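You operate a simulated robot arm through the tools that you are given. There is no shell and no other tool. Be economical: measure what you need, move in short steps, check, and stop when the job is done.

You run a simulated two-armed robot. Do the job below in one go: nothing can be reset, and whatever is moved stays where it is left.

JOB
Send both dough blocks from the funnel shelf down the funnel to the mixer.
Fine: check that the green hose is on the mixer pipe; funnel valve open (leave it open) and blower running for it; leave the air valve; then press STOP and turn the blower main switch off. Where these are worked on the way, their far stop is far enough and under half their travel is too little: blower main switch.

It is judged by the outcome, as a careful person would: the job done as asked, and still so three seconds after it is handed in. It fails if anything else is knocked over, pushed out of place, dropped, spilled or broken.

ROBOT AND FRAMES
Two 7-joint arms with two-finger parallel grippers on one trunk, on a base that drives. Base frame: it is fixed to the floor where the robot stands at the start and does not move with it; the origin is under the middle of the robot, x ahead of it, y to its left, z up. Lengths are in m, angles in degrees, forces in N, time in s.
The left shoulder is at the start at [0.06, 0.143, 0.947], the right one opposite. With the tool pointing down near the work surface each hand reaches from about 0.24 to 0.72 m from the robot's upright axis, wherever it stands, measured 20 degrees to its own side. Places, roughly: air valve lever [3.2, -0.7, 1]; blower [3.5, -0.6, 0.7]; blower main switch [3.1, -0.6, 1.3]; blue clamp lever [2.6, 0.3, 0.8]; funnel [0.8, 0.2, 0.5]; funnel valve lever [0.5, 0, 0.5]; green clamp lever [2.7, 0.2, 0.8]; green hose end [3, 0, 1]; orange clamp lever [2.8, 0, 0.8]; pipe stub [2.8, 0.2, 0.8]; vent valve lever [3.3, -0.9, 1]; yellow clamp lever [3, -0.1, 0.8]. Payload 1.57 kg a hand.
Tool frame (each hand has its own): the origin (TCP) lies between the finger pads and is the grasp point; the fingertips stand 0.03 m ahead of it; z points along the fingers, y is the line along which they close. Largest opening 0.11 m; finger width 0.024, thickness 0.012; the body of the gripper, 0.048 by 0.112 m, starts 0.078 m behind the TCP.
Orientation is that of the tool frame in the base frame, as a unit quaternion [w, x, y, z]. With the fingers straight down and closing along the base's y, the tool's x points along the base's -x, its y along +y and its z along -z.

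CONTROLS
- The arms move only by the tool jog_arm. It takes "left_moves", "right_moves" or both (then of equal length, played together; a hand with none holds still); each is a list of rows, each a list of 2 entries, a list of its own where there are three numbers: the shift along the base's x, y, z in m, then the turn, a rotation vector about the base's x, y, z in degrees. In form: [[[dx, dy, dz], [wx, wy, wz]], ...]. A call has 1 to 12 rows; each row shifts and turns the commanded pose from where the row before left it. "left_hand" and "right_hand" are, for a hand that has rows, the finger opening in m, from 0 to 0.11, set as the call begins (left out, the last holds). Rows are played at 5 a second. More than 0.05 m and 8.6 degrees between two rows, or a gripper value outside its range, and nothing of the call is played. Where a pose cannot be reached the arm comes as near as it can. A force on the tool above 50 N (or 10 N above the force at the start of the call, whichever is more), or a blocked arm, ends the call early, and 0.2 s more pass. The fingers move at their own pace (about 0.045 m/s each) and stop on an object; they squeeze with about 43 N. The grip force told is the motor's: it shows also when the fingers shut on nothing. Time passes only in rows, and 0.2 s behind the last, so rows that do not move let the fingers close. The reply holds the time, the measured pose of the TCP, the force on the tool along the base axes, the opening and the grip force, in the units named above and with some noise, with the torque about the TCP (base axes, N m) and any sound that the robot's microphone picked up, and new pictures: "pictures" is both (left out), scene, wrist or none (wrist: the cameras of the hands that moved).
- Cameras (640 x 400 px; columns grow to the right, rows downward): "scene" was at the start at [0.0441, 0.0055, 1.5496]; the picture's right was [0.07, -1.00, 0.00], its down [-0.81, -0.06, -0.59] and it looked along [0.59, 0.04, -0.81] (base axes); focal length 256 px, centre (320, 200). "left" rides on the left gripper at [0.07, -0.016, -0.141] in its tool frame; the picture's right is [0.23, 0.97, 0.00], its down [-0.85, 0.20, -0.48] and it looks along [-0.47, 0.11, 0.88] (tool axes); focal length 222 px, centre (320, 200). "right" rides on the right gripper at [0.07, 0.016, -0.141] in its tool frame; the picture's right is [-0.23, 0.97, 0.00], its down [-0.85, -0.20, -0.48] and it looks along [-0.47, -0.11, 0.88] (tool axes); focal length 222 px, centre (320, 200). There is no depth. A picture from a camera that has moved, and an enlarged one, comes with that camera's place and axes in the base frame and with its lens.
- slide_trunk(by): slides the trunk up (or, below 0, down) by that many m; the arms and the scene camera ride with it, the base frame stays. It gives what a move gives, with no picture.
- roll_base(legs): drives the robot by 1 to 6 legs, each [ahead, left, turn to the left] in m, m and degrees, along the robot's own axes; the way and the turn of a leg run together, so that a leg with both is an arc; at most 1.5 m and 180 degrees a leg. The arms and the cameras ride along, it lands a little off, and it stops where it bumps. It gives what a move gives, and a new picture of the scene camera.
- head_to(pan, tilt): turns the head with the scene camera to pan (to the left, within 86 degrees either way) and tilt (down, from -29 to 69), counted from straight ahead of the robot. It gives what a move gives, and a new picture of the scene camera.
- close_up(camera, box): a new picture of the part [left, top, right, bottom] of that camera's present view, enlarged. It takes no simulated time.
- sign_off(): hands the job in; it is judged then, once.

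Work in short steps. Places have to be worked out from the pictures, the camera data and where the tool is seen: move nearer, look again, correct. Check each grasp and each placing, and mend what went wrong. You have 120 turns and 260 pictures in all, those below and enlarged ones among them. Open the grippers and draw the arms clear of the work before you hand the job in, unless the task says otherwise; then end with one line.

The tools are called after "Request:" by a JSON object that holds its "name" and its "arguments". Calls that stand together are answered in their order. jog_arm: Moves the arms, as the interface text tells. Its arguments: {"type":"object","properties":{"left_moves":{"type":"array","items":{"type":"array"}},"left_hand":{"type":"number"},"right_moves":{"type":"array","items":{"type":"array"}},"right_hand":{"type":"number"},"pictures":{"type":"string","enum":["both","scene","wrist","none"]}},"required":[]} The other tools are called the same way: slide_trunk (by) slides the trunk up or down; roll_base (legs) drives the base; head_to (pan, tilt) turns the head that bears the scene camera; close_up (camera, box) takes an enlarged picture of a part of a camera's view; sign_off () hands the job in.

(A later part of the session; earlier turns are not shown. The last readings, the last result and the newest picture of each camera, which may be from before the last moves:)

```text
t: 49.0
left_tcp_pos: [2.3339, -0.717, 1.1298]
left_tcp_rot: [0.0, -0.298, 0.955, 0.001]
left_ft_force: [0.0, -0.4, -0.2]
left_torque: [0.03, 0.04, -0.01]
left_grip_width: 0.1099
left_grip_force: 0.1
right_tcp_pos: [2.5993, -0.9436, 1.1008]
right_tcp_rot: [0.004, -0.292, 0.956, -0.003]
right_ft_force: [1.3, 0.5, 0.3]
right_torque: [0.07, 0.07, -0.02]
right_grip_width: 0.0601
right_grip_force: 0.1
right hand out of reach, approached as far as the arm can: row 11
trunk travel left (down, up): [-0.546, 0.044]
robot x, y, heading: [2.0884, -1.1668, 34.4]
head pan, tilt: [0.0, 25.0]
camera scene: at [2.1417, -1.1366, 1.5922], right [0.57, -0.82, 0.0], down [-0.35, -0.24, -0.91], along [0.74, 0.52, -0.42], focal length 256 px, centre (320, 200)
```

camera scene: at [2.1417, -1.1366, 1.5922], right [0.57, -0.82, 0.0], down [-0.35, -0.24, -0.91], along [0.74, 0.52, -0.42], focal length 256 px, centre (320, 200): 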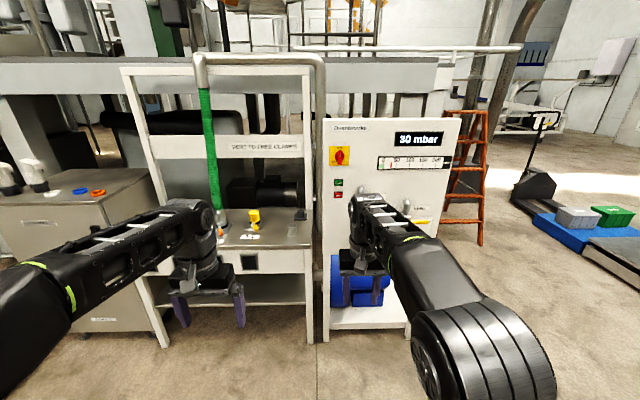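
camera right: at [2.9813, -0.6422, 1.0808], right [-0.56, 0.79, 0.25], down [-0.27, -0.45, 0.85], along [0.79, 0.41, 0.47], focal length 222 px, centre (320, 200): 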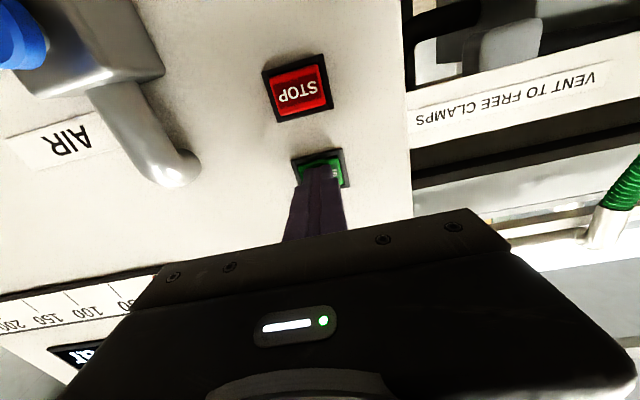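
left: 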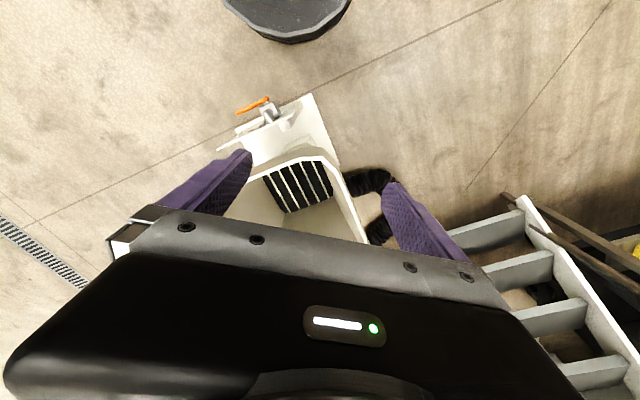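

Blower holds 30 mbar. I drive back alongside the funnel.

Request:
{"name": "roll_base", "arguments": {"legs": [[0, 0, -34.5], [-1.5, 0, 0], [-0.45, 0.35, 0], [0, 0, 40]]}}

Request:
{"name": "head_to", "arguments": {"pan": 0, "tilt": 45}}

```text
t: 62.8
left_tcp_pos: [0.3257, -0.3719, 1.1296]
left_tcp_rot: [0.0, -0.359, 0.934, 0.0]
left_ft_force: [0.7, 0.0, 0.1]
left_torque: [0.04, 0.02, 0.01]
left_grip_width: 0.11
left_grip_force: 0.0
right_tcp_pos: [0.6179, -0.5623, 1.0996]
right_tcp_rot: [0.004, -0.355, 0.935, -0.003]
right_ft_force: [0.5, -0.6, 0.4]
right_torque: [0.02, 0.02, 0.02]
right_grip_width: 0.0599
right_grip_force: 0.0
trunk travel left (down, up): [-0.546, 0.044]
robot x, y, heading: [0.138, -0.8585, 42.0]
head pan, tilt: [0.0, 25.0]
camera scene: at [0.189, -0.8133, 1.5922], right [0.67, -0.74, 0.0], down [-0.31, -0.28, -0.91], along [0.67, 0.61, -0.42], focal length 256 px, centre (320, 200)
```

scene: 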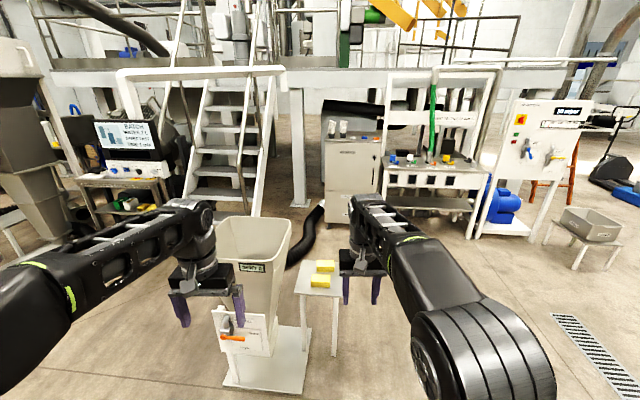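

```text
t: 63.6
left_tcp_pos: [0.3273, -0.3729, 1.129]
left_tcp_rot: [0.0, -0.36, 0.933, 0.0]
left_ft_force: [0.6, 0.9, 0.6]
left_torque: [-0.03, 0.01, 0.02]
left_grip_width: 0.1099
left_grip_force: 0.0
right_tcp_pos: [0.6194, -0.5625, 1.1009]
right_tcp_rot: [0.004, -0.354, 0.935, -0.004]
right_ft_force: [-1.1, 0.2, 0.0]
right_torque: [0.04, -0.01, -0.02]
right_grip_width: 0.0598
right_grip_force: 0.0
trunk travel left (down, up): [-0.546, 0.044]
robot x, y, heading: [0.1394, -0.8566, 42.2]
head pan, tilt: [0.0, 45.0]
camera scene: at [0.1812, -0.8207, 1.5617], right [0.67, -0.74, 0.0], down [-0.52, -0.47, -0.71], along [0.53, 0.47, -0.71], focal length 256 px, centre (320, 200)
```

scene: 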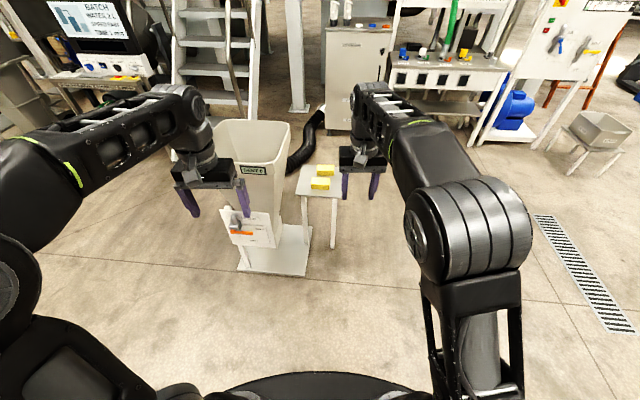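

Worked out: lever ~(0.515,0.02,0.51), rim square at z 0.85 centred (0.79,0.21), blocks ~(0.963,-0.127) and (1.065,-0.073), tops ~0.65. A close-up of the valve sign.

Request:
{"name": "close_up", "arguments": {"camera": "scene", "box": [200, 180, 300, 260]}}

Request:
{"name": "close_up", "arguments": {"camera": "scene", "box": [200, 110, 400, 290]}}

```text
5.00 times, centred on (250, 220) of scene
camera zoom: at [0.1812, -0.8207, 1.5617], right [0.67, -0.74, 0.0], down [-0.52, -0.47, -0.71], along [0.53, 0.47, -0.71], focal length 1278 px, centre (670, 100)
```

zoom: 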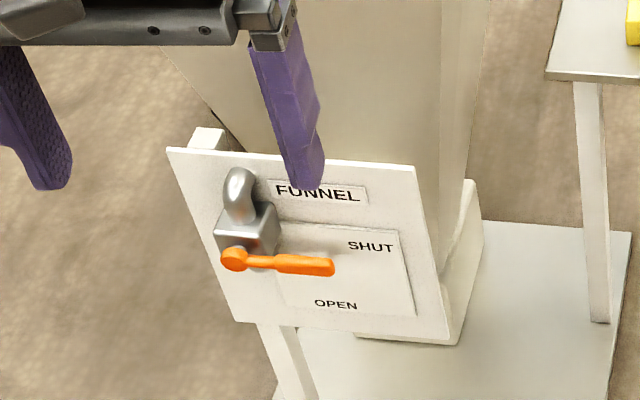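

```text
2.22 times, centred on (300, 200) of scene
camera zoom: at [0.1812, -0.8207, 1.5617], right [0.67, -0.74, 0.0], down [-0.52, -0.47, -0.71], along [0.53, 0.47, -0.71], focal length 568 px, centre (364, 200)
```

zoom: 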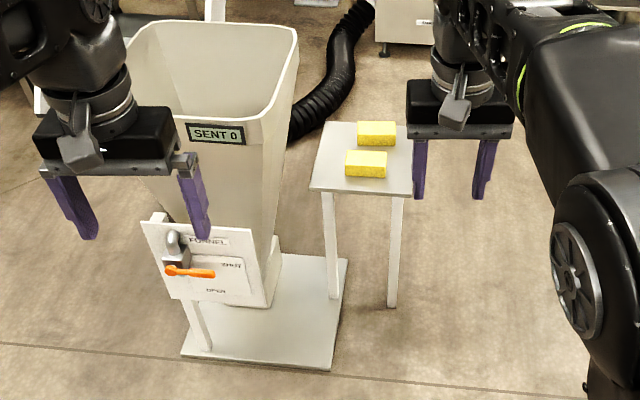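

The lever points at SHUT (right), OPEN is down: clockwise 90° about a pivot at ~(0.487,0.068,0.506), lever 0.108 long, sign facing heading 35°. I position square to it and lower the trunk.

Request:
{"name": "roll_base", "arguments": {"legs": [[0, 0, -7.2], [0, 0.582, 0], [0.133, 0, 0]]}}

Request:
{"name": "slide_trunk", "arguments": {"by": -0.4}}

Request:
{"name": "head_to", "arguments": {"pan": 0, "tilt": 40}}

```text
t: 68.4
left_tcp_pos: [0.1718, 0.1508, 1.1269]
left_tcp_rot: [-0.001, -0.297, 0.955, 0.0]
left_ft_force: [-0.5, 0.0, -0.4]
left_torque: [-0.01, 0.04, -0.01]
left_grip_width: 0.1101
left_grip_force: 0.0
right_tcp_pos: [0.436, -0.0754, 1.1004]
right_tcp_rot: [0.004, -0.292, 0.956, -0.003]
right_ft_force: [0.9, 1.7, 0.0]
right_torque: [-0.03, 0.04, -0.02]
right_grip_width: 0.06
right_grip_force: 0.1
trunk travel left (down, up): [-0.546, 0.044]
robot x, y, heading: [-0.077, -0.3072, 34.4]
head pan, tilt: [0.0, 45.0]
camera scene: at [-0.0308, -0.2737, 1.5616], right [0.57, -0.82, 0.0], down [-0.58, -0.4, -0.71], along [0.58, 0.4, -0.71], focal length 256 px, centre (320, 200)
```

scene: 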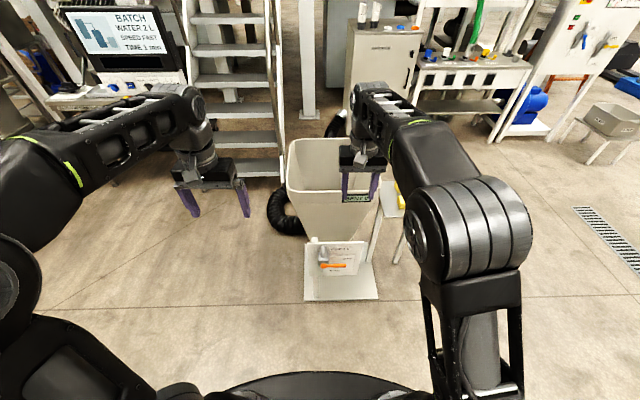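

```text
t: 72.2
left_tcp_pos: [0.1707, 0.1505, 0.7296]
left_tcp_rot: [0.001, -0.297, 0.955, 0.0]
left_ft_force: [0.4, 0.6, 0.6]
left_torque: [0.0, 0.0, -0.02]
left_grip_width: 0.11
left_grip_force: 0.1
right_tcp_pos: [0.4345, -0.0757, 0.7005]
right_tcp_rot: [0.004, -0.292, 0.957, -0.002]
right_ft_force: [-0.3, 0.4, 0.0]
right_torque: [-0.05, -0.02, 0.01]
right_grip_width: 0.06
right_grip_force: 0.1
trunk travel left (down, up): [-0.146, 0.444]
robot x, y, heading: [-0.0755, -0.3058, 34.3]
head pan, tilt: [0.0, 45.0]
```

```text
t: 72.9
left_tcp_pos: [0.1705, 0.1497, 0.7287]
left_tcp_rot: [0.0, -0.297, 0.955, 0.0]
left_ft_force: [-0.6, 0.9, 0.3]
left_torque: [0.01, 0.01, 0.01]
left_grip_width: 0.11
left_grip_force: 0.0
right_tcp_pos: [0.434, -0.0772, 0.7011]
right_tcp_rot: [0.004, -0.292, 0.956, -0.002]
right_ft_force: [-0.4, -1.2, 0.0]
right_torque: [-0.03, 0.0, -0.01]
right_grip_width: 0.06
right_grip_force: 0.1
trunk travel left (down, up): [-0.146, 0.444]
robot x, y, heading: [-0.073, -0.3033, 34.4]
head pan, tilt: [0.0, 40.0]
camera scene: at [-0.0294, -0.2728, 1.1689], right [0.57, -0.82, 0.0], down [-0.53, -0.37, -0.77], along [0.63, 0.43, -0.64], focal length 256 px, centre (320, 200)
```

scene: 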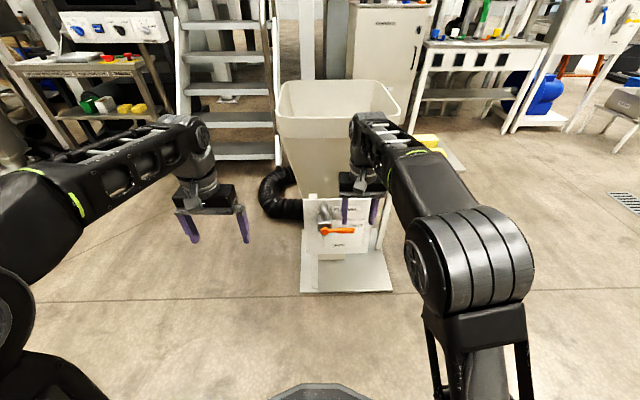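

I back off 0.1 m for working distance, then pitch/roll the right hand to face the sign with the fingers closing vertically.

Request:
{"name": "roll_base", "arguments": {"legs": [[-0.1, 0, 0.5]]}}

Request:
{"name": "jog_arm", "arguments": {"right_moves": [[[0.013, 0.009, -0.02], [-1.196, -6.41, 4.68]], [[0.013, 0.009, -0.02], [-1.196, -6.41, 4.68]], [[0.013, 0.009, -0.02], [-1.196, -6.41, 4.68]], [[0.013, 0.009, -0.02], [-1.196, -6.41, 4.68]], [[0.013, 0.009, -0.02], [-1.196, -6.41, 4.68]], [[0.013, 0.009, -0.02], [-1.196, -6.41, 4.68]], [[0, 0, -0.02], [-1.196, -6.41, 4.68]], [[0, 0, -0.02], [-1.196, -6.41, 4.68]]], "pictures": "none"}}

Request:
{"name": "jog_arm", "arguments": {"right_moves": [[[0, 0, -0.004], [-1.196, -6.41, 4.68]], [[0, 0, -0.004], [-1.196, -6.41, 4.68]], [[0, 0, -0.004], [-1.196, -6.41, 4.68]], [[0, 0, -0.004], [-1.196, -6.41, 4.68]], [[0, 0, -0.004], [-1.196, -6.41, 4.68]], [[0, 0, -0.004], [-1.196, -6.41, 4.68]], [[0, 0, -0.004], [-1.196, -6.41, 4.68]]]}}

```text
t: 74.0
left_tcp_pos: [0.0852, 0.0954, 0.7288]
left_tcp_rot: [0.001, -0.302, 0.953, 0.0]
left_ft_force: [0.7, -0.1, 0.1]
left_torque: [0.03, -0.02, 0.01]
left_grip_width: 0.1101
left_grip_force: 0.1
right_tcp_pos: [0.3497, -0.1287, 0.6999]
right_tcp_rot: [0.005, -0.296, 0.955, -0.004]
right_ft_force: [-0.1, -1.0, -0.3]
right_torque: [0.0, -0.01, 0.01]
right_grip_width: 0.0603
right_grip_force: 0.1
trunk travel left (down, up): [-0.146, 0.444]
robot x, y, heading: [-0.1578, -0.3613, 34.8]
head pan, tilt: [0.0, 40.0]
camera scene: at [-0.1116, -0.3295, 1.1689], right [0.57, -0.82, 0.0], down [-0.53, -0.37, -0.77], along [0.63, 0.44, -0.64], focal length 256 px, centre (320, 200)
```

scene: 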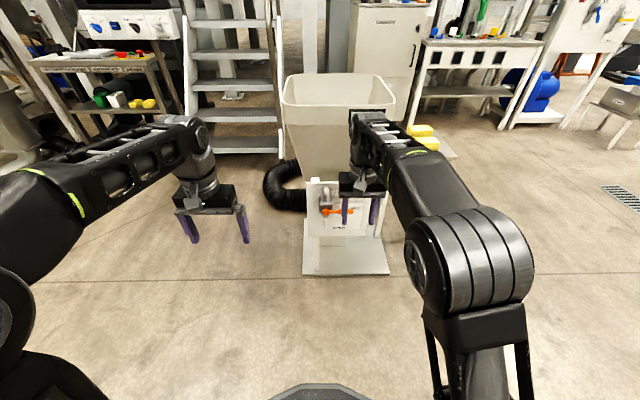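

```text
t: 75.8
left_tcp_pos: [0.0845, 0.0949, 0.7279]
left_tcp_rot: [0.0, -0.302, 0.953, 0.0]
left_ft_force: [-0.4, 0.9, -0.1]
left_torque: [-0.03, -0.02, 0.0]
left_grip_width: 0.1099
left_grip_force: 0.1
right_tcp_pos: [0.4285, -0.075, 0.5394]
right_tcp_rot: [0.387, -0.546, 0.715, -0.203]
right_ft_force: [0.0, -0.7, -0.7]
right_torque: [-0.01, 0.03, 0.01]
right_grip_width: 0.0599
right_grip_force: 0.1
trunk travel left (down, up): [-0.146, 0.444]
robot x, y, heading: [-0.1585, -0.3621, 35.0]
head pan, tilt: [0.0, 40.0]
```

```text
t: 77.4
left_tcp_pos: [0.0847, 0.0941, 0.7304]
left_tcp_rot: [-0.001, -0.301, 0.954, 0.0]
left_ft_force: [-0.9, 0.9, -0.2]
left_torque: [0.01, 0.0, 0.02]
left_grip_width: 0.1101
left_grip_force: 0.1
right_tcp_pos: [0.4292, -0.0751, 0.5128]
right_tcp_rot: [-0.627, 0.629, -0.321, 0.329]
right_ft_force: [-1.3, 0.8, -0.9]
right_torque: [-0.05, 0.01, 0.02]
right_grip_width: 0.06
right_grip_force: 0.0
trunk travel left (down, up): [-0.146, 0.444]
robot x, y, heading: [-0.1549, -0.3617, 35.4]
head pan, tilt: [0.0, 40.0]
camera scene: at [-0.1119, -0.3295, 1.1689], right [0.57, -0.82, 0.0], down [-0.53, -0.37, -0.77], along [0.63, 0.44, -0.64], focal length 256 px, centre (320, 200)
camera right: at [0.3545, -0.2134, 0.4963], right [-0.12, 0.18, -0.98], down [-0.89, 0.42, 0.19], along [0.45, 0.89, 0.11], focal length 222 px, centre (320, 200)
```

scene: 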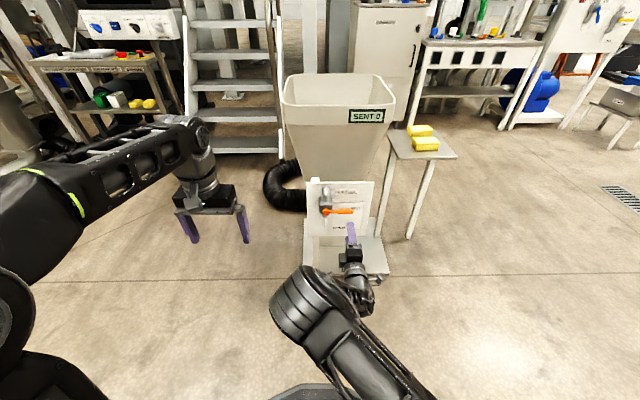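
right: 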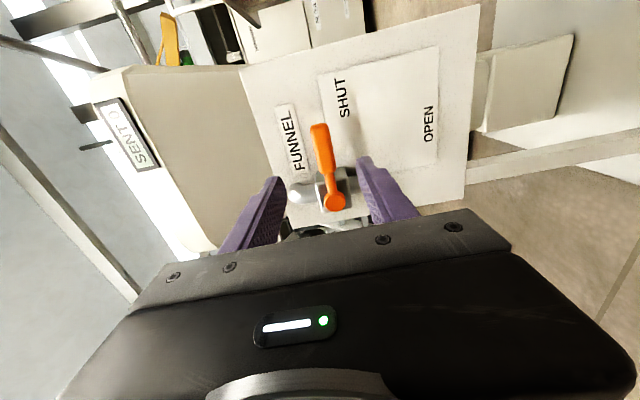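

The lever lies at z≈0.511, 0.127 m ahead of the TCP, centred between the fingers. I go forward 0.11 m.

Request:
{"name": "jog_arm", "arguments": {"right_moves": [[[0.0328, 0.0229, 0], [0, 0, 0]], [[0.0328, 0.0229, 0], [0, 0, 0]], [[0.0246, 0.0172, 0], [0, 0, 0]]]}}

```text
t: 78.2
left_tcp_pos: [0.0853, 0.0954, 0.7295]
left_tcp_rot: [0.0, -0.301, 0.954, 0.0]
left_ft_force: [0.5, -0.8, 0.6]
left_torque: [0.0, -0.02, 0.01]
left_grip_width: 0.1101
left_grip_force: 0.1
right_tcp_pos: [0.4947, -0.0166, 0.5405]
right_tcp_rot: [-0.626, 0.63, -0.322, 0.328]
right_ft_force: [0.7, 0.4, -0.1]
right_torque: [-0.01, 0.03, -0.03]
right_grip_width: 0.0601
right_grip_force: 0.0
right hand out of reach, approached as far as the arm can: row 2, 3
trunk travel left (down, up): [-0.146, 0.444]
robot x, y, heading: [-0.1571, -0.3622, 35.2]
head pan, tilt: [0.0, 40.0]
camera scene: at [-0.1117, -0.3295, 1.1689], right [0.57, -0.82, 0.0], down [-0.53, -0.37, -0.77], along [0.63, 0.44, -0.64], focal length 256 px, centre (320, 200)
camera right: at [0.4196, -0.1546, 0.5239], right [-0.13, 0.18, -0.98], down [-0.89, 0.42, 0.19], along [0.45, 0.89, 0.1], focal length 222 px, centre (320, 200)
```

scene: 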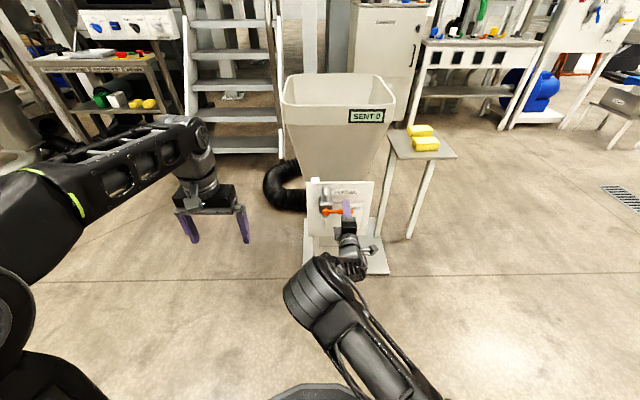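
right: 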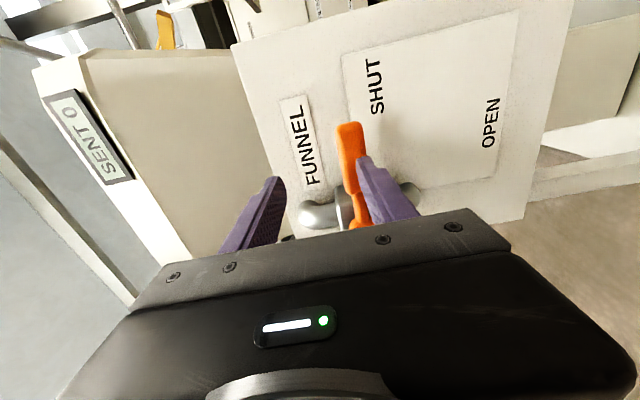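

Out of reach at this stretch; I undo the advance and move the base closer by 0.12 m instead.

Request:
{"name": "jog_arm", "arguments": {"right_moves": [[[-0.0328, -0.0229, 0], [0, 0, 0]], [[-0.0328, -0.0229, 0], [0, 0, 0]], [[-0.0328, -0.0229, 0], [0, 0, 0]]], "pictures": "none"}}

Request:
{"name": "roll_base", "arguments": {"legs": [[0.1, 0, 0]]}}

Request:
{"name": "close_up", "arguments": {"camera": "right", "box": [0, 0, 640, 400]}}

```text
t: 79.0
left_tcp_pos: [0.0847, 0.0956, 0.7294]
left_tcp_rot: [0.0, -0.301, 0.954, 0.0]
left_ft_force: [0.4, 0.1, -0.4]
left_torque: [0.01, 0.0, -0.01]
left_grip_width: 0.1103
left_grip_force: 0.1
right_tcp_pos: [0.3934, -0.0868, 0.5404]
right_tcp_rot: [-0.627, 0.629, -0.322, 0.328]
right_ft_force: [0.2, 0.1, -0.2]
right_torque: [0.0, 0.0, 0.03]
right_grip_width: 0.0601
right_grip_force: 0.1
trunk travel left (down, up): [-0.146, 0.444]
robot x, y, heading: [-0.1613, -0.3637, 34.9]
head pan, tilt: [0.0, 40.0]
```

```text
t: 80.2
left_tcp_pos: [0.1671, 0.1544, 0.7285]
left_tcp_rot: [0.0, -0.302, 0.953, -0.001]
left_ft_force: [-0.2, -0.1, -0.5]
left_torque: [-0.02, 0.02, 0.01]
left_grip_width: 0.1099
left_grip_force: 0.0
right_tcp_pos: [0.4764, -0.0296, 0.5404]
right_tcp_rot: [0.628, -0.628, 0.322, -0.328]
right_ft_force: [-0.9, -0.1, -0.7]
right_torque: [0.02, 0.02, -0.01]
right_grip_width: 0.06
right_grip_force: 0.0
trunk travel left (down, up): [-0.146, 0.444]
robot x, y, heading: [-0.0759, -0.3018, 35.3]
head pan, tilt: [0.0, 40.0]
camera scene: at [-0.0296, -0.2717, 1.1689], right [0.58, -0.82, 0.0], down [-0.53, -0.37, -0.77], along [0.63, 0.44, -0.64], focal length 256 px, centre (320, 200)
```

scene: 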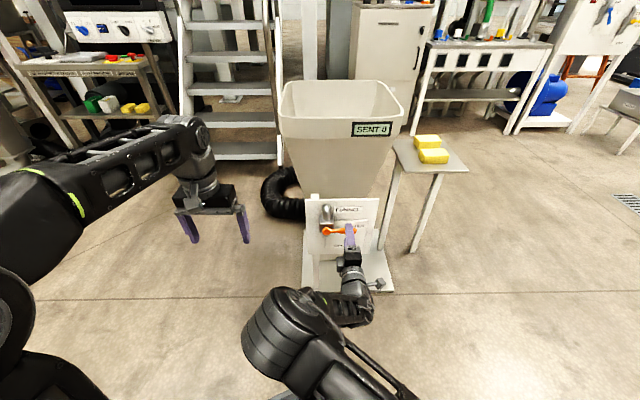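

```text
1.00 times, centred on (320, 200) of right (not enlarged: the box is as wide or as high as the picture)
camera zoom: at [0.4027, -0.1666, 0.5239], right [-0.12, 0.18, -0.98], down [-0.89, 0.42, 0.19], along [0.45, 0.89, 0.11], focal length 222 px, centre (320, 200)
```

zoom: 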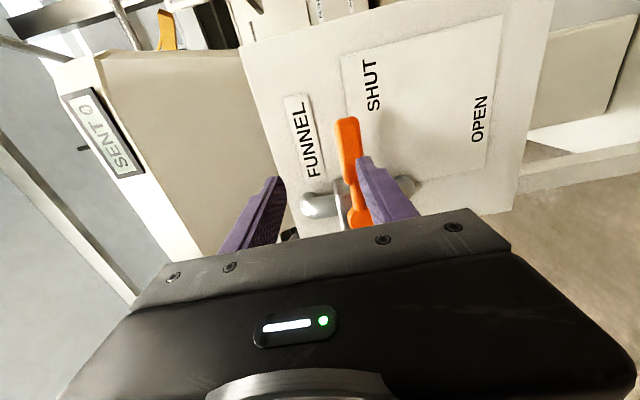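

Lever is 29 mm below the TCP; I lower then go forward 0.05 m to straddle it.

Request:
{"name": "jog_arm", "arguments": {"right_moves": [[[0, 0, -0.0295], [0, 0, 0]], [[0, 0, 0], [0, 0, 0]], [[0.0205, 0.0143, 0], [0, 0, 0]], [[0.0205, 0.0143, 0], [0, 0, 0]]], "pictures": "wrist"}}

```text
t: 81.2
left_tcp_pos: [0.167, 0.1535, 0.7291]
left_tcp_rot: [0.001, -0.302, 0.953, 0.0]
left_ft_force: [-0.3, 0.8, 0.1]
left_torque: [0.02, 0.0, -0.03]
left_grip_width: 0.1099
left_grip_force: 0.0
right_tcp_pos: [0.5166, 0.0007, 0.51]
right_tcp_rot: [-0.627, 0.63, -0.321, 0.328]
right_ft_force: [-0.1, 0.1, -1.3]
right_torque: [0.04, 0.01, 0.0]
right_grip_width: 0.0599
right_grip_force: 0.1
trunk travel left (down, up): [-0.146, 0.444]
robot x, y, heading: [-0.0764, -0.3076, 35.1]
head pan, tilt: [0.0, 40.0]
camera right: at [0.4427, -0.1375, 0.4945], right [-0.12, 0.18, -0.98], down [-0.89, 0.42, 0.19], along [0.45, 0.89, 0.11], focal length 222 px, centre (320, 200)
```

right: 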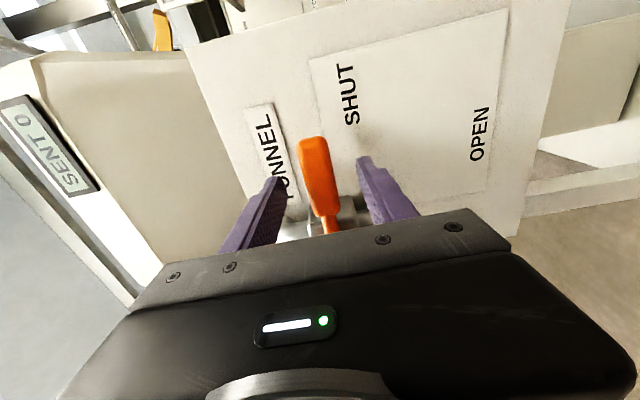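

Lever is between the fingers. I narrow to a loose hold and swing it down along its arc, rolling with it — first half.

Request:
{"name": "jog_arm", "arguments": {"right_moves": [[[0, 0, 0], [0, 0, 0]], [[0, 0, 0], [0, 0, 0]], [[-0.0004, 0.0006, -0.0103], [6.7, 4.73, 0]], [[-0.0013, 0.0018, -0.0101], [6.7, 4.73, 0]], [[-0.0021, 0.0029, -0.0096], [6.7, 4.73, 0]], [[-0.0028, 0.004, -0.009], [6.7, 4.73, 0]], [[-0.0036, 0.0051, -0.0082], [6.7, 4.73, 0]]], "right_hand": 0.028, "pictures": "wrist"}}

```text
t: 82.8
left_tcp_pos: [0.1671, 0.1526, 0.7297]
left_tcp_rot: [0.0, -0.301, 0.954, 0.0]
left_ft_force: [-0.2, -1.2, 0.0]
left_torque: [-0.02, -0.02, 0.02]
left_grip_width: 0.1101
left_grip_force: 0.0
right_tcp_pos: [0.497, 0.0148, 0.4835]
right_tcp_rot: [0.702, -0.475, 0.523, -0.087]
right_ft_force: [-0.7, -0.4, 0.2]
right_torque: [-0.02, 0.0, 0.0]
right_grip_width: 0.0281
right_grip_force: 0.1
right hand out of reach, approached as far as the arm can: row 5, 6, 7
trunk travel left (down, up): [-0.146, 0.444]
robot x, y, heading: [-0.0758, -0.3029, 34.8]
head pan, tilt: [0.0, 40.0]
camera right: at [0.4063, -0.1013, 0.4237], right [-0.46, 0.66, -0.59], down [-0.69, 0.15, 0.71], along [0.55, 0.74, 0.39], focal length 222 px, centre (320, 200)
```

right: 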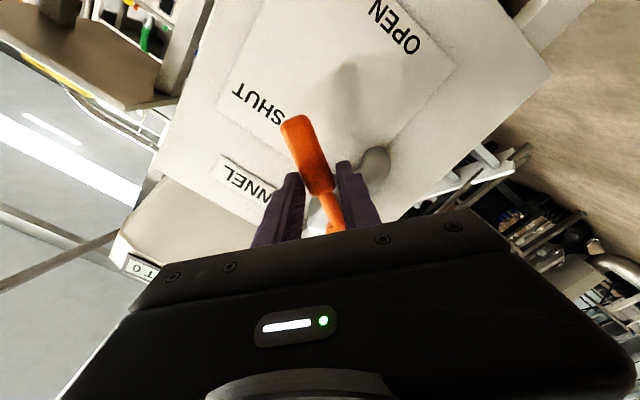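

The lever has begun to turn, but the arm reaches its limit low down. I release, back out, lower the trunk more and come 0.04 m closer.

Request:
{"name": "jog_arm", "arguments": {"right_moves": [[[0, 0, 0], [0, 0, 0]], [[0, 0, 0], [0, 0, 0]], [[-0.0328, -0.0229, 0], [0, 0, 0]], [[-0.0328, -0.0229, 0], [0, 0, 0]], [[0, 0, 0.05], [0, 0, 0]], [[0, 0, 0.05], [0, 0, 0]]], "right_hand": 0.06, "pictures": "none"}}

Request:
{"name": "slide_trunk", "arguments": {"by": -0.14}}

Request:
{"name": "roll_base", "arguments": {"legs": [[0.04, 0, 0]]}}

Request:
{"name": "close_up", "arguments": {"camera": "right", "box": [0, 0, 640, 400]}}

```text
t: 84.2
left_tcp_pos: [0.1674, 0.1533, 0.7292]
left_tcp_rot: [0.0, -0.302, 0.953, 0.0]
left_ft_force: [0.5, 0.3, -0.4]
left_torque: [-0.04, 0.01, -0.03]
left_grip_width: 0.11
left_grip_force: 0.0
right_tcp_pos: [0.4353, -0.0334, 0.5814]
right_tcp_rot: [0.702, -0.476, 0.522, -0.088]
right_ft_force: [0.0, -0.4, 0.0]
right_torque: [-0.01, -0.06, 0.03]
right_grip_width: 0.06
right_grip_force: 0.0
trunk travel left (down, up): [-0.146, 0.444]
robot x, y, heading: [-0.0748, -0.3025, 34.9]
head pan, tilt: [0.0, 40.0]
```

```text
t: 85.8
left_tcp_pos: [0.1671, 0.1538, 0.5888]
left_tcp_rot: [0.0, -0.301, 0.954, -0.001]
left_ft_force: [0.7, -0.2, -0.2]
left_torque: [0.02, -0.01, 0.02]
left_grip_width: 0.1099
left_grip_force: 0.1
right_tcp_pos: [0.4347, -0.0342, 0.4423]
right_tcp_rot: [0.703, -0.476, 0.522, -0.088]
right_ft_force: [0.3, -0.4, 0.8]
right_torque: [0.0, 0.03, -0.02]
right_grip_width: 0.0598
right_grip_force: 0.0
trunk travel left (down, up): [-0.006, 0.584]
robot x, y, heading: [-0.0758, -0.3071, 35.1]
head pan, tilt: [0.0, 40.0]
```

```text
t: 86.7
left_tcp_pos: [0.1991, 0.1765, 0.589]
left_tcp_rot: [0.0, -0.301, 0.953, 0.0]
left_ft_force: [0.2, 0.6, 0.3]
left_torque: [-0.02, -0.01, 0.0]
left_grip_width: 0.1099
left_grip_force: 0.0
right_tcp_pos: [0.4679, -0.0116, 0.4404]
right_tcp_rot: [0.703, -0.474, 0.522, -0.088]
right_ft_force: [-0.5, 0.7, -0.5]
right_torque: [0.0, 0.0, -0.01]
right_grip_width: 0.0598
right_grip_force: 0.1
trunk travel left (down, up): [-0.006, 0.584]
robot x, y, heading: [-0.0448, -0.282, 35.0]
head pan, tilt: [0.0, 40.0]
camera scene: at [0.0038, -0.2483, 1.0289], right [0.58, -0.82, 0.0], down [-0.53, -0.37, -0.77], along [0.63, 0.44, -0.64], focal length 256 px, centre (320, 200)
```

scene: 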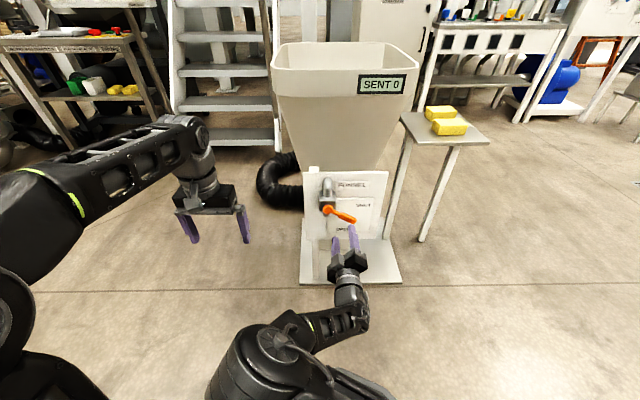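

```text
1.00 times, centred on (320, 200) of right (not enlarged: the box is as wide or as high as the picture)
camera zoom: at [0.3775, -0.1259, 0.3826], right [-0.46, 0.66, -0.59], down [-0.69, 0.15, 0.71], along [0.55, 0.74, 0.39], focal length 222 px, centre (320, 200)
```

zoom: 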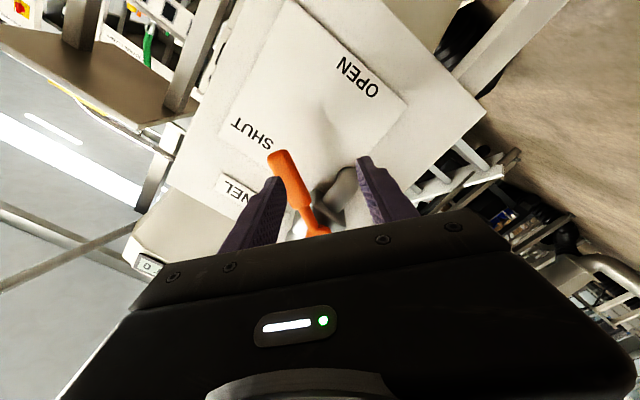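

Lever sits ~22° down. I realign: roll back 16°, up 43 mm, right 15 mm, then forward 46 mm to straddle it.

Request:
{"name": "jog_arm", "arguments": {"right_moves": [[[0.0045, -0.0065, 0.0215], [-6.7, -4.73, 0]], [[0.0045, -0.0065, 0.0215], [-6.7, -4.73, 0]], [[0.0188, 0.0132, 0], [0, 0, 0]], [[0.0188, 0.0132, 0], [0, 0, 0]]], "pictures": "wrist"}}

```text
t: 87.7
left_tcp_pos: [0.1995, 0.1752, 0.5896]
left_tcp_rot: [-0.001, -0.302, 0.953, 0.0]
left_ft_force: [-0.1, 0.7, 0.4]
left_torque: [-0.02, -0.02, -0.03]
left_grip_width: 0.1101
left_grip_force: 0.1
right_tcp_pos: [0.516, 0.003, 0.4837]
right_tcp_rot: [0.683, -0.545, 0.448, -0.188]
right_ft_force: [0.1, -0.3, -0.2]
right_torque: [0.04, 0.04, 0.03]
right_grip_width: 0.0601
right_grip_force: 0.0
trunk travel left (down, up): [-0.006, 0.584]
robot x, y, heading: [-0.0412, -0.2794, 35.0]
head pan, tilt: [0.0, 40.0]
camera right: at [0.4328, -0.1237, 0.4398], right [-0.35, 0.5, -0.8], down [-0.8, 0.29, 0.53], along [0.5, 0.82, 0.29], focal length 222 px, centre (320, 200)
```

right: 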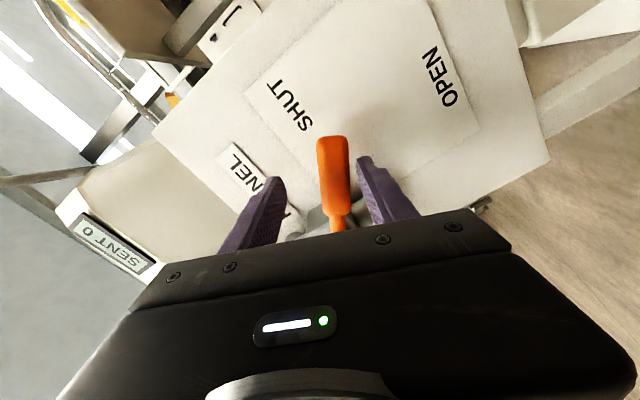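

Straddled. Now narrow and continue the arc down.

Request:
{"name": "jog_arm", "arguments": {"right_moves": [[[0, 0, 0], [0, 0, 0]], [[0, 0, 0], [0, 0, 0]], [[-0.0028, 0.004, -0.009], [6.7, 4.73, 0]], [[-0.0036, 0.0051, -0.0082], [6.7, 4.73, 0]], [[-0.0042, 0.006, -0.0073], [6.7, 4.73, 0]], [[-0.0048, 0.0068, -0.0062], [6.7, 4.73, 0]], [[-0.0052, 0.0075, -0.0049], [6.7, 4.73, 0]]], "right_hand": 0.026, "pictures": "wrist"}}

```text
t: 89.3
left_tcp_pos: [0.2, 0.1763, 0.5898]
left_tcp_rot: [0.001, -0.301, 0.954, 0.0]
left_ft_force: [-0.4, -0.5, 1.1]
left_torque: [-0.01, -0.03, -0.04]
left_grip_width: 0.1099
left_grip_force: 0.1
right_tcp_pos: [0.493, 0.033, 0.449]
right_tcp_rot: [0.705, -0.354, 0.611, 0.064]
right_ft_force: [0.0, 0.4, 0.4]
right_torque: [0.01, 0.04, 0.01]
right_grip_width: 0.0261
right_grip_force: 0.1
trunk travel left (down, up): [-0.006, 0.584]
robot x, y, heading: [-0.0393, -0.2807, 35.4]
head pan, tilt: [0.0, 40.0]
camera right: at [0.3863, -0.0591, 0.3774], right [-0.56, 0.8, -0.2], down [-0.5, -0.13, 0.86], along [0.66, 0.58, 0.47], focal length 222 px, centre (320, 200)
```

right: 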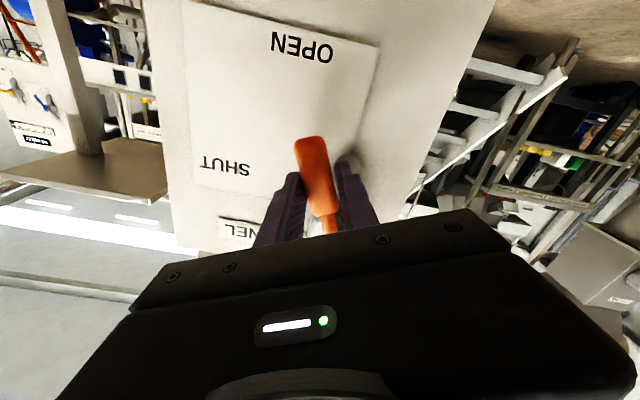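

Turning freely; I finish the arc with slight overshoot against the stop.

Request:
{"name": "jog_arm", "arguments": {"right_moves": [[[-0.0056, 0.0079, -0.0036], [6.7, 4.73, 0]], [[-0.0058, 0.0083, -0.0022], [6.7, 4.73, 0]], [[-0.0059, 0.0084, -0.0007], [6.7, 4.73, 0]], [[-0.0058, 0.0083, 0.0005], [5, 3.5, 0]], [[-0.003, 0.0043, 0.0008], [0, 0, 0]]]}}

```text
t: 90.5
left_tcp_pos: [0.2009, 0.175, 0.5884]
left_tcp_rot: [0.001, -0.301, 0.954, 0.001]
left_ft_force: [-0.1, 0.6, 0.6]
left_torque: [0.02, -0.02, -0.01]
left_grip_width: 0.1102
left_grip_force: 0.0
right_tcp_pos: [0.4704, 0.0655, 0.4437]
right_tcp_rot: [0.664, -0.174, 0.684, 0.244]
right_ft_force: [18.7, -17.8, 5.7]
right_torque: [-0.44, -0.26, -0.04]
right_grip_width: 0.0483
right_grip_force: 12.9
trunk travel left (down, up): [-0.006, 0.584]
robot x, y, heading: [-0.0432, -0.2824, 35.1]
head pan, tilt: [0.0, 40.0]
camera scene: at [0.0046, -0.2494, 1.029], right [0.57, -0.82, 0.0], down [-0.53, -0.37, -0.77], along [0.63, 0.44, -0.64], focal length 256 px, centre (320, 200)
camera right: at [0.3421, 0.0055, 0.3752], right [-0.54, 0.78, 0.33], down [-0.23, -0.51, 0.83], along [0.81, 0.37, 0.45], focal length 222 px, centre (320, 200)
```

scene: 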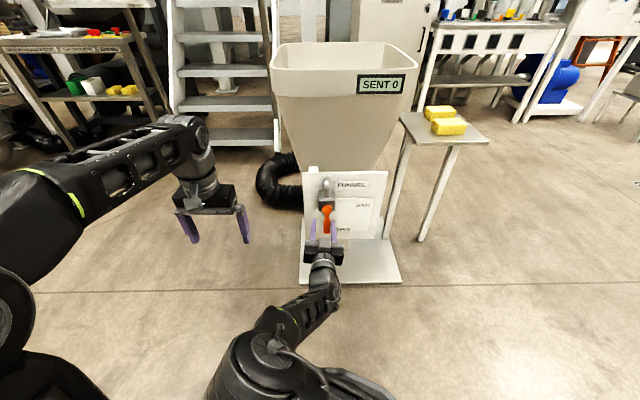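
right: 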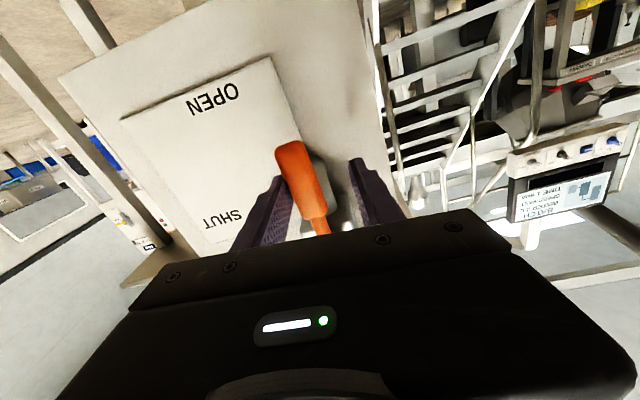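

Lever is straight down against its stop: OPEN. I ease off, open and withdraw.

Request:
{"name": "jog_arm", "arguments": {"right_moves": [[[0.0046, -0.0066, 0], [0, 0, 0]], [[0, 0, 0], [0, 0, 0]], [[0, 0, 0], [0, 0, 0]], [[-0.0287, -0.02, 0], [0, 0, 0]], [[-0.0328, -0.0229, 0], [0, 0, 0]], [[-0.0328, -0.0229, 0], [0, 0, 0]]], "right_hand": 0.07, "pictures": "scene"}}

Request:
{"name": "close_up", "arguments": {"camera": "scene", "box": [260, 30, 500, 260]}}

```text
t: 91.9
left_tcp_pos: [0.2002, 0.1754, 0.5892]
left_tcp_rot: [-0.001, -0.302, 0.953, 0.0]
left_ft_force: [1.1, 0.9, 0.1]
left_torque: [-0.01, -0.01, 0.02]
left_grip_width: 0.1102
left_grip_force: 0.0
right_tcp_pos: [0.3761, -0.0015, 0.4409]
right_tcp_rot: [0.663, -0.178, 0.684, 0.247]
right_ft_force: [-0.6, -0.3, -0.5]
right_torque: [0.03, -0.01, -0.01]
right_grip_width: 0.0702
right_grip_force: 0.0
trunk travel left (down, up): [-0.006, 0.584]
robot x, y, heading: [-0.0411, -0.281, 35.4]
head pan, tilt: [0.0, 40.0]
camera scene: at [0.004, -0.2482, 1.0289], right [0.58, -0.82, 0.0], down [-0.53, -0.37, -0.77], along [0.63, 0.44, -0.64], focal length 256 px, centre (320, 200)
```

scene: 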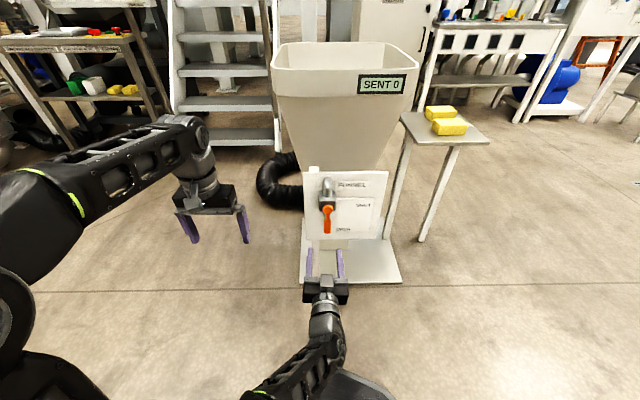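

```text
1.74 times, centred on (380, 145) of scene
camera zoom: at [0.004, -0.2482, 1.0289], right [0.58, -0.82, 0.0], down [-0.53, -0.37, -0.77], along [0.63, 0.44, -0.64], focal length 445 px, centre (216, 296)
```

zoom: 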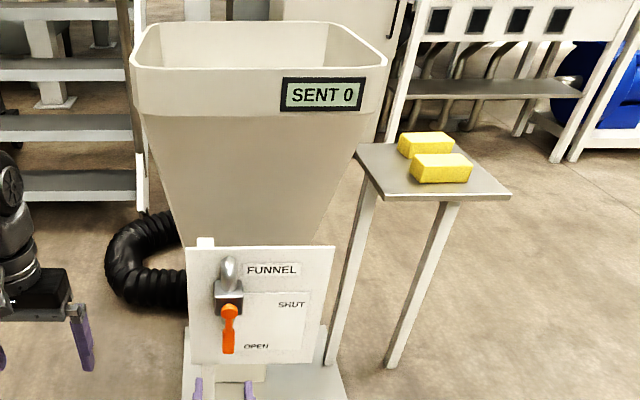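

Valve is open. Now I back off, raise the trunk, and stow the right hand (tool down, to the right).

Request:
{"name": "roll_base", "arguments": {"legs": [[-0.15, 0, 0]]}}

Request:
{"name": "slide_trunk", "arguments": {"by": 0.42}}

Request:
{"name": "jog_arm", "arguments": {"right_moves": [[[0.012, -0.017, 0.01], [-4.73, 6.7, 0]], [[0.012, -0.017, 0.01], [-4.73, 6.7, 0]], [[0.012, -0.017, 0.01], [-4.73, 6.7, 0]], [[0.012, -0.017, 0.01], [-4.73, 6.7, 0]], [[0.012, -0.017, 0.01], [-4.73, 6.7, 0]], [[0.012, -0.017, 0.01], [-4.73, 6.7, 0]], [[0.012, -0.017, 0.01], [-4.73, 6.7, 0]], [[0.012, -0.017, 0.01], [-4.73, 6.7, 0]], [[0.0, 0, 0.01], [-4.73, 6.7, 0]], [[0, 0, 0.01], [-4.73, 6.7, 0]], [[0, 0, 0.01], [-4.73, 6.7, 0]]], "pictures": "scene"}}

```text
t: 93.3
left_tcp_pos: [0.077, 0.0897, 0.5886]
left_tcp_rot: [0.0, -0.302, 0.953, 0.0]
left_ft_force: [0.5, 0.3, 0.4]
left_torque: [-0.03, 0.02, 0.0]
left_grip_width: 0.11
left_grip_force: 0.1
right_tcp_pos: [0.2544, -0.0866, 0.4414]
right_tcp_rot: [0.663, -0.179, 0.683, 0.248]
right_ft_force: [0.6, 0.0, 0.7]
right_torque: [0.01, -0.02, -0.03]
right_grip_width: 0.0701
right_grip_force: 0.1
trunk travel left (down, up): [-0.006, 0.584]
robot x, y, heading: [-0.1659, -0.3683, 35.3]
head pan, tilt: [0.0, 40.0]
camera scene: at [-0.1185, -0.3343, 1.0289], right [0.58, -0.82, 0.0], down [-0.53, -0.37, -0.77], along [0.63, 0.44, -0.64], focal length 256 px, centre (320, 200)
```

scene: 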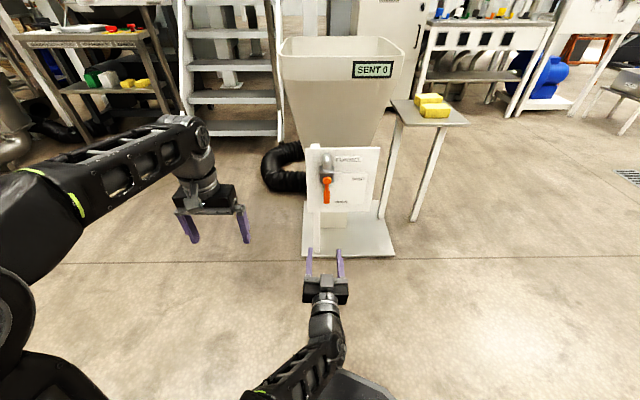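

```text
refused: 0.42 is not a number from -0.4 to 0.4
```

```text
t: 95.7
left_tcp_pos: [0.0776, 0.0895, 0.59]
left_tcp_rot: [0.0, -0.302, 0.953, 0.001]
left_ft_force: [-0.6, 0.0, -0.1]
left_torque: [0.01, -0.01, 0.05]
left_grip_width: 0.1099
left_grip_force: 0.0
right_tcp_pos: [0.3513, -0.2226, 0.5511]
right_tcp_rot: [-0.001, -0.254, 0.967, -0.001]
right_ft_force: [0.8, -0.9, 0.0]
right_torque: [0.01, -0.03, -0.01]
right_grip_width: 0.07
right_grip_force: 0.1
trunk travel left (down, up): [-0.006, 0.584]
robot x, y, heading: [-0.1635, -0.3656, 35.2]
head pan, tilt: [0.0, 40.0]
camera scene: at [-0.1185, -0.3345, 1.0289], right [0.58, -0.82, 0.0], down [-0.53, -0.37, -0.77], along [0.63, 0.44, -0.64], focal length 256 px, centre (320, 200)
```

scene: 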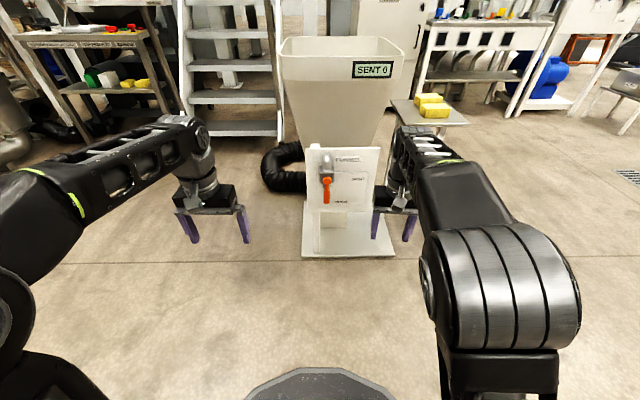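

Raise the trunk, then drive in front of the shelf (sideways first).

Request:
{"name": "slide_trunk", "arguments": {"by": 0.4}}

Request:
{"name": "roll_base", "arguments": {"legs": [[0, -0.515, 0], [0.4, 0, 0]]}}

Request:
{"name": "head_to", "arguments": {"pan": 5, "tilt": 45}}

```text
t: 99.5
left_tcp_pos: [0.0779, 0.0912, 0.9893]
left_tcp_rot: [0.0, -0.302, 0.953, 0.0]
left_ft_force: [-0.2, -0.4, -0.2]
left_torque: [0.01, -0.01, -0.01]
left_grip_width: 0.1096
left_grip_force: 0.0
right_tcp_pos: [0.3497, -0.2235, 0.9498]
right_tcp_rot: [0.0, -0.253, 0.967, -0.001]
right_ft_force: [0.1, 0.3, -0.7]
right_torque: [-0.03, -0.02, -0.01]
right_grip_width: 0.0699
right_grip_force: 0.0
trunk travel left (down, up): [-0.406, 0.184]
robot x, y, heading: [-0.1649, -0.3669, 35.3]
head pan, tilt: [0.0, 40.0]
```

```text
t: 104.6
left_tcp_pos: [0.6947, -0.0982, 0.9894]
left_tcp_rot: [0.0, -0.303, 0.953, 0.0]
left_ft_force: [0.4, 0.1, 0.0]
left_torque: [0.0, 0.0, 0.01]
left_grip_width: 0.1101
left_grip_force: 0.1
right_tcp_pos: [0.9689, -0.4116, 0.95]
right_tcp_rot: [-0.001, -0.255, 0.967, -0.001]
right_ft_force: [0.0, -0.9, 0.2]
right_torque: [0.0, 0.01, -0.01]
right_grip_width: 0.0703
right_grip_force: 0.1
trunk travel left (down, up): [-0.406, 0.184]
robot x, y, heading: [0.4514, -0.5575, 35.4]
head pan, tilt: [0.0, 40.0]
camera scene: at [0.5003, -0.5235, 1.4289], right [0.58, -0.82, 0.0], down [-0.53, -0.37, -0.77], along [0.62, 0.44, -0.64], focal length 256 px, centre (320, 200)
```

scene: 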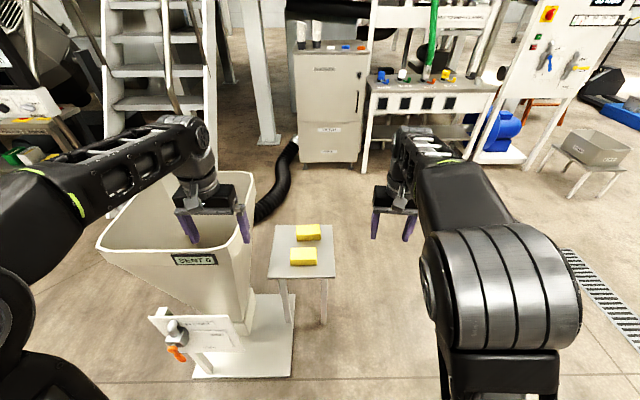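

```text
t: 105.2
left_tcp_pos: [0.6938, -0.0997, 0.9892]
left_tcp_rot: [0.0, -0.304, 0.953, 0.0]
left_ft_force: [0.2, 0.2, 0.1]
left_torque: [0.01, 0.01, 0.03]
left_grip_width: 0.11
left_grip_force: 0.1
right_tcp_pos: [0.9676, -0.4108, 0.9502]
right_tcp_rot: [-0.001, -0.255, 0.967, -0.001]
right_ft_force: [0.2, -0.5, -0.1]
right_torque: [-0.01, -0.03, -0.03]
right_grip_width: 0.0701
right_grip_force: 0.0
trunk travel left (down, up): [-0.406, 0.184]
robot x, y, heading: [0.4553, -0.5573, 35.2]
head pan, tilt: [5.0, 45.0]
camera scene: at [0.4925, -0.5205, 1.4217], right [0.65, -0.76, 0.0], down [-0.54, -0.46, -0.71], along [0.54, 0.46, -0.71], focal length 256 px, centre (320, 200)
```

scene: 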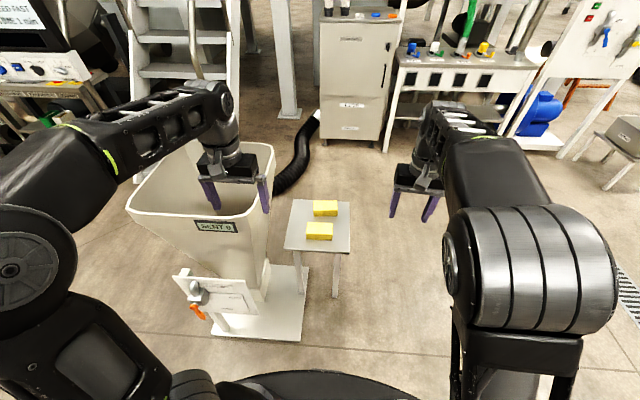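

Request:
{"name": "close_up", "arguments": {"camera": "scene", "box": [270, 180, 370, 270]}}

```text
4.44 times, centred on (320, 225) of scene
camera zoom: at [0.4925, -0.5205, 1.4217], right [0.65, -0.76, 0.0], down [-0.54, -0.46, -0.71], along [0.54, 0.46, -0.71], focal length 1136 px, centre (320, 89)
```

zoom: 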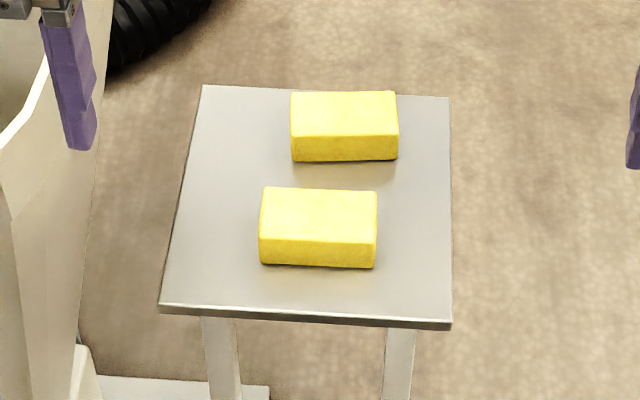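

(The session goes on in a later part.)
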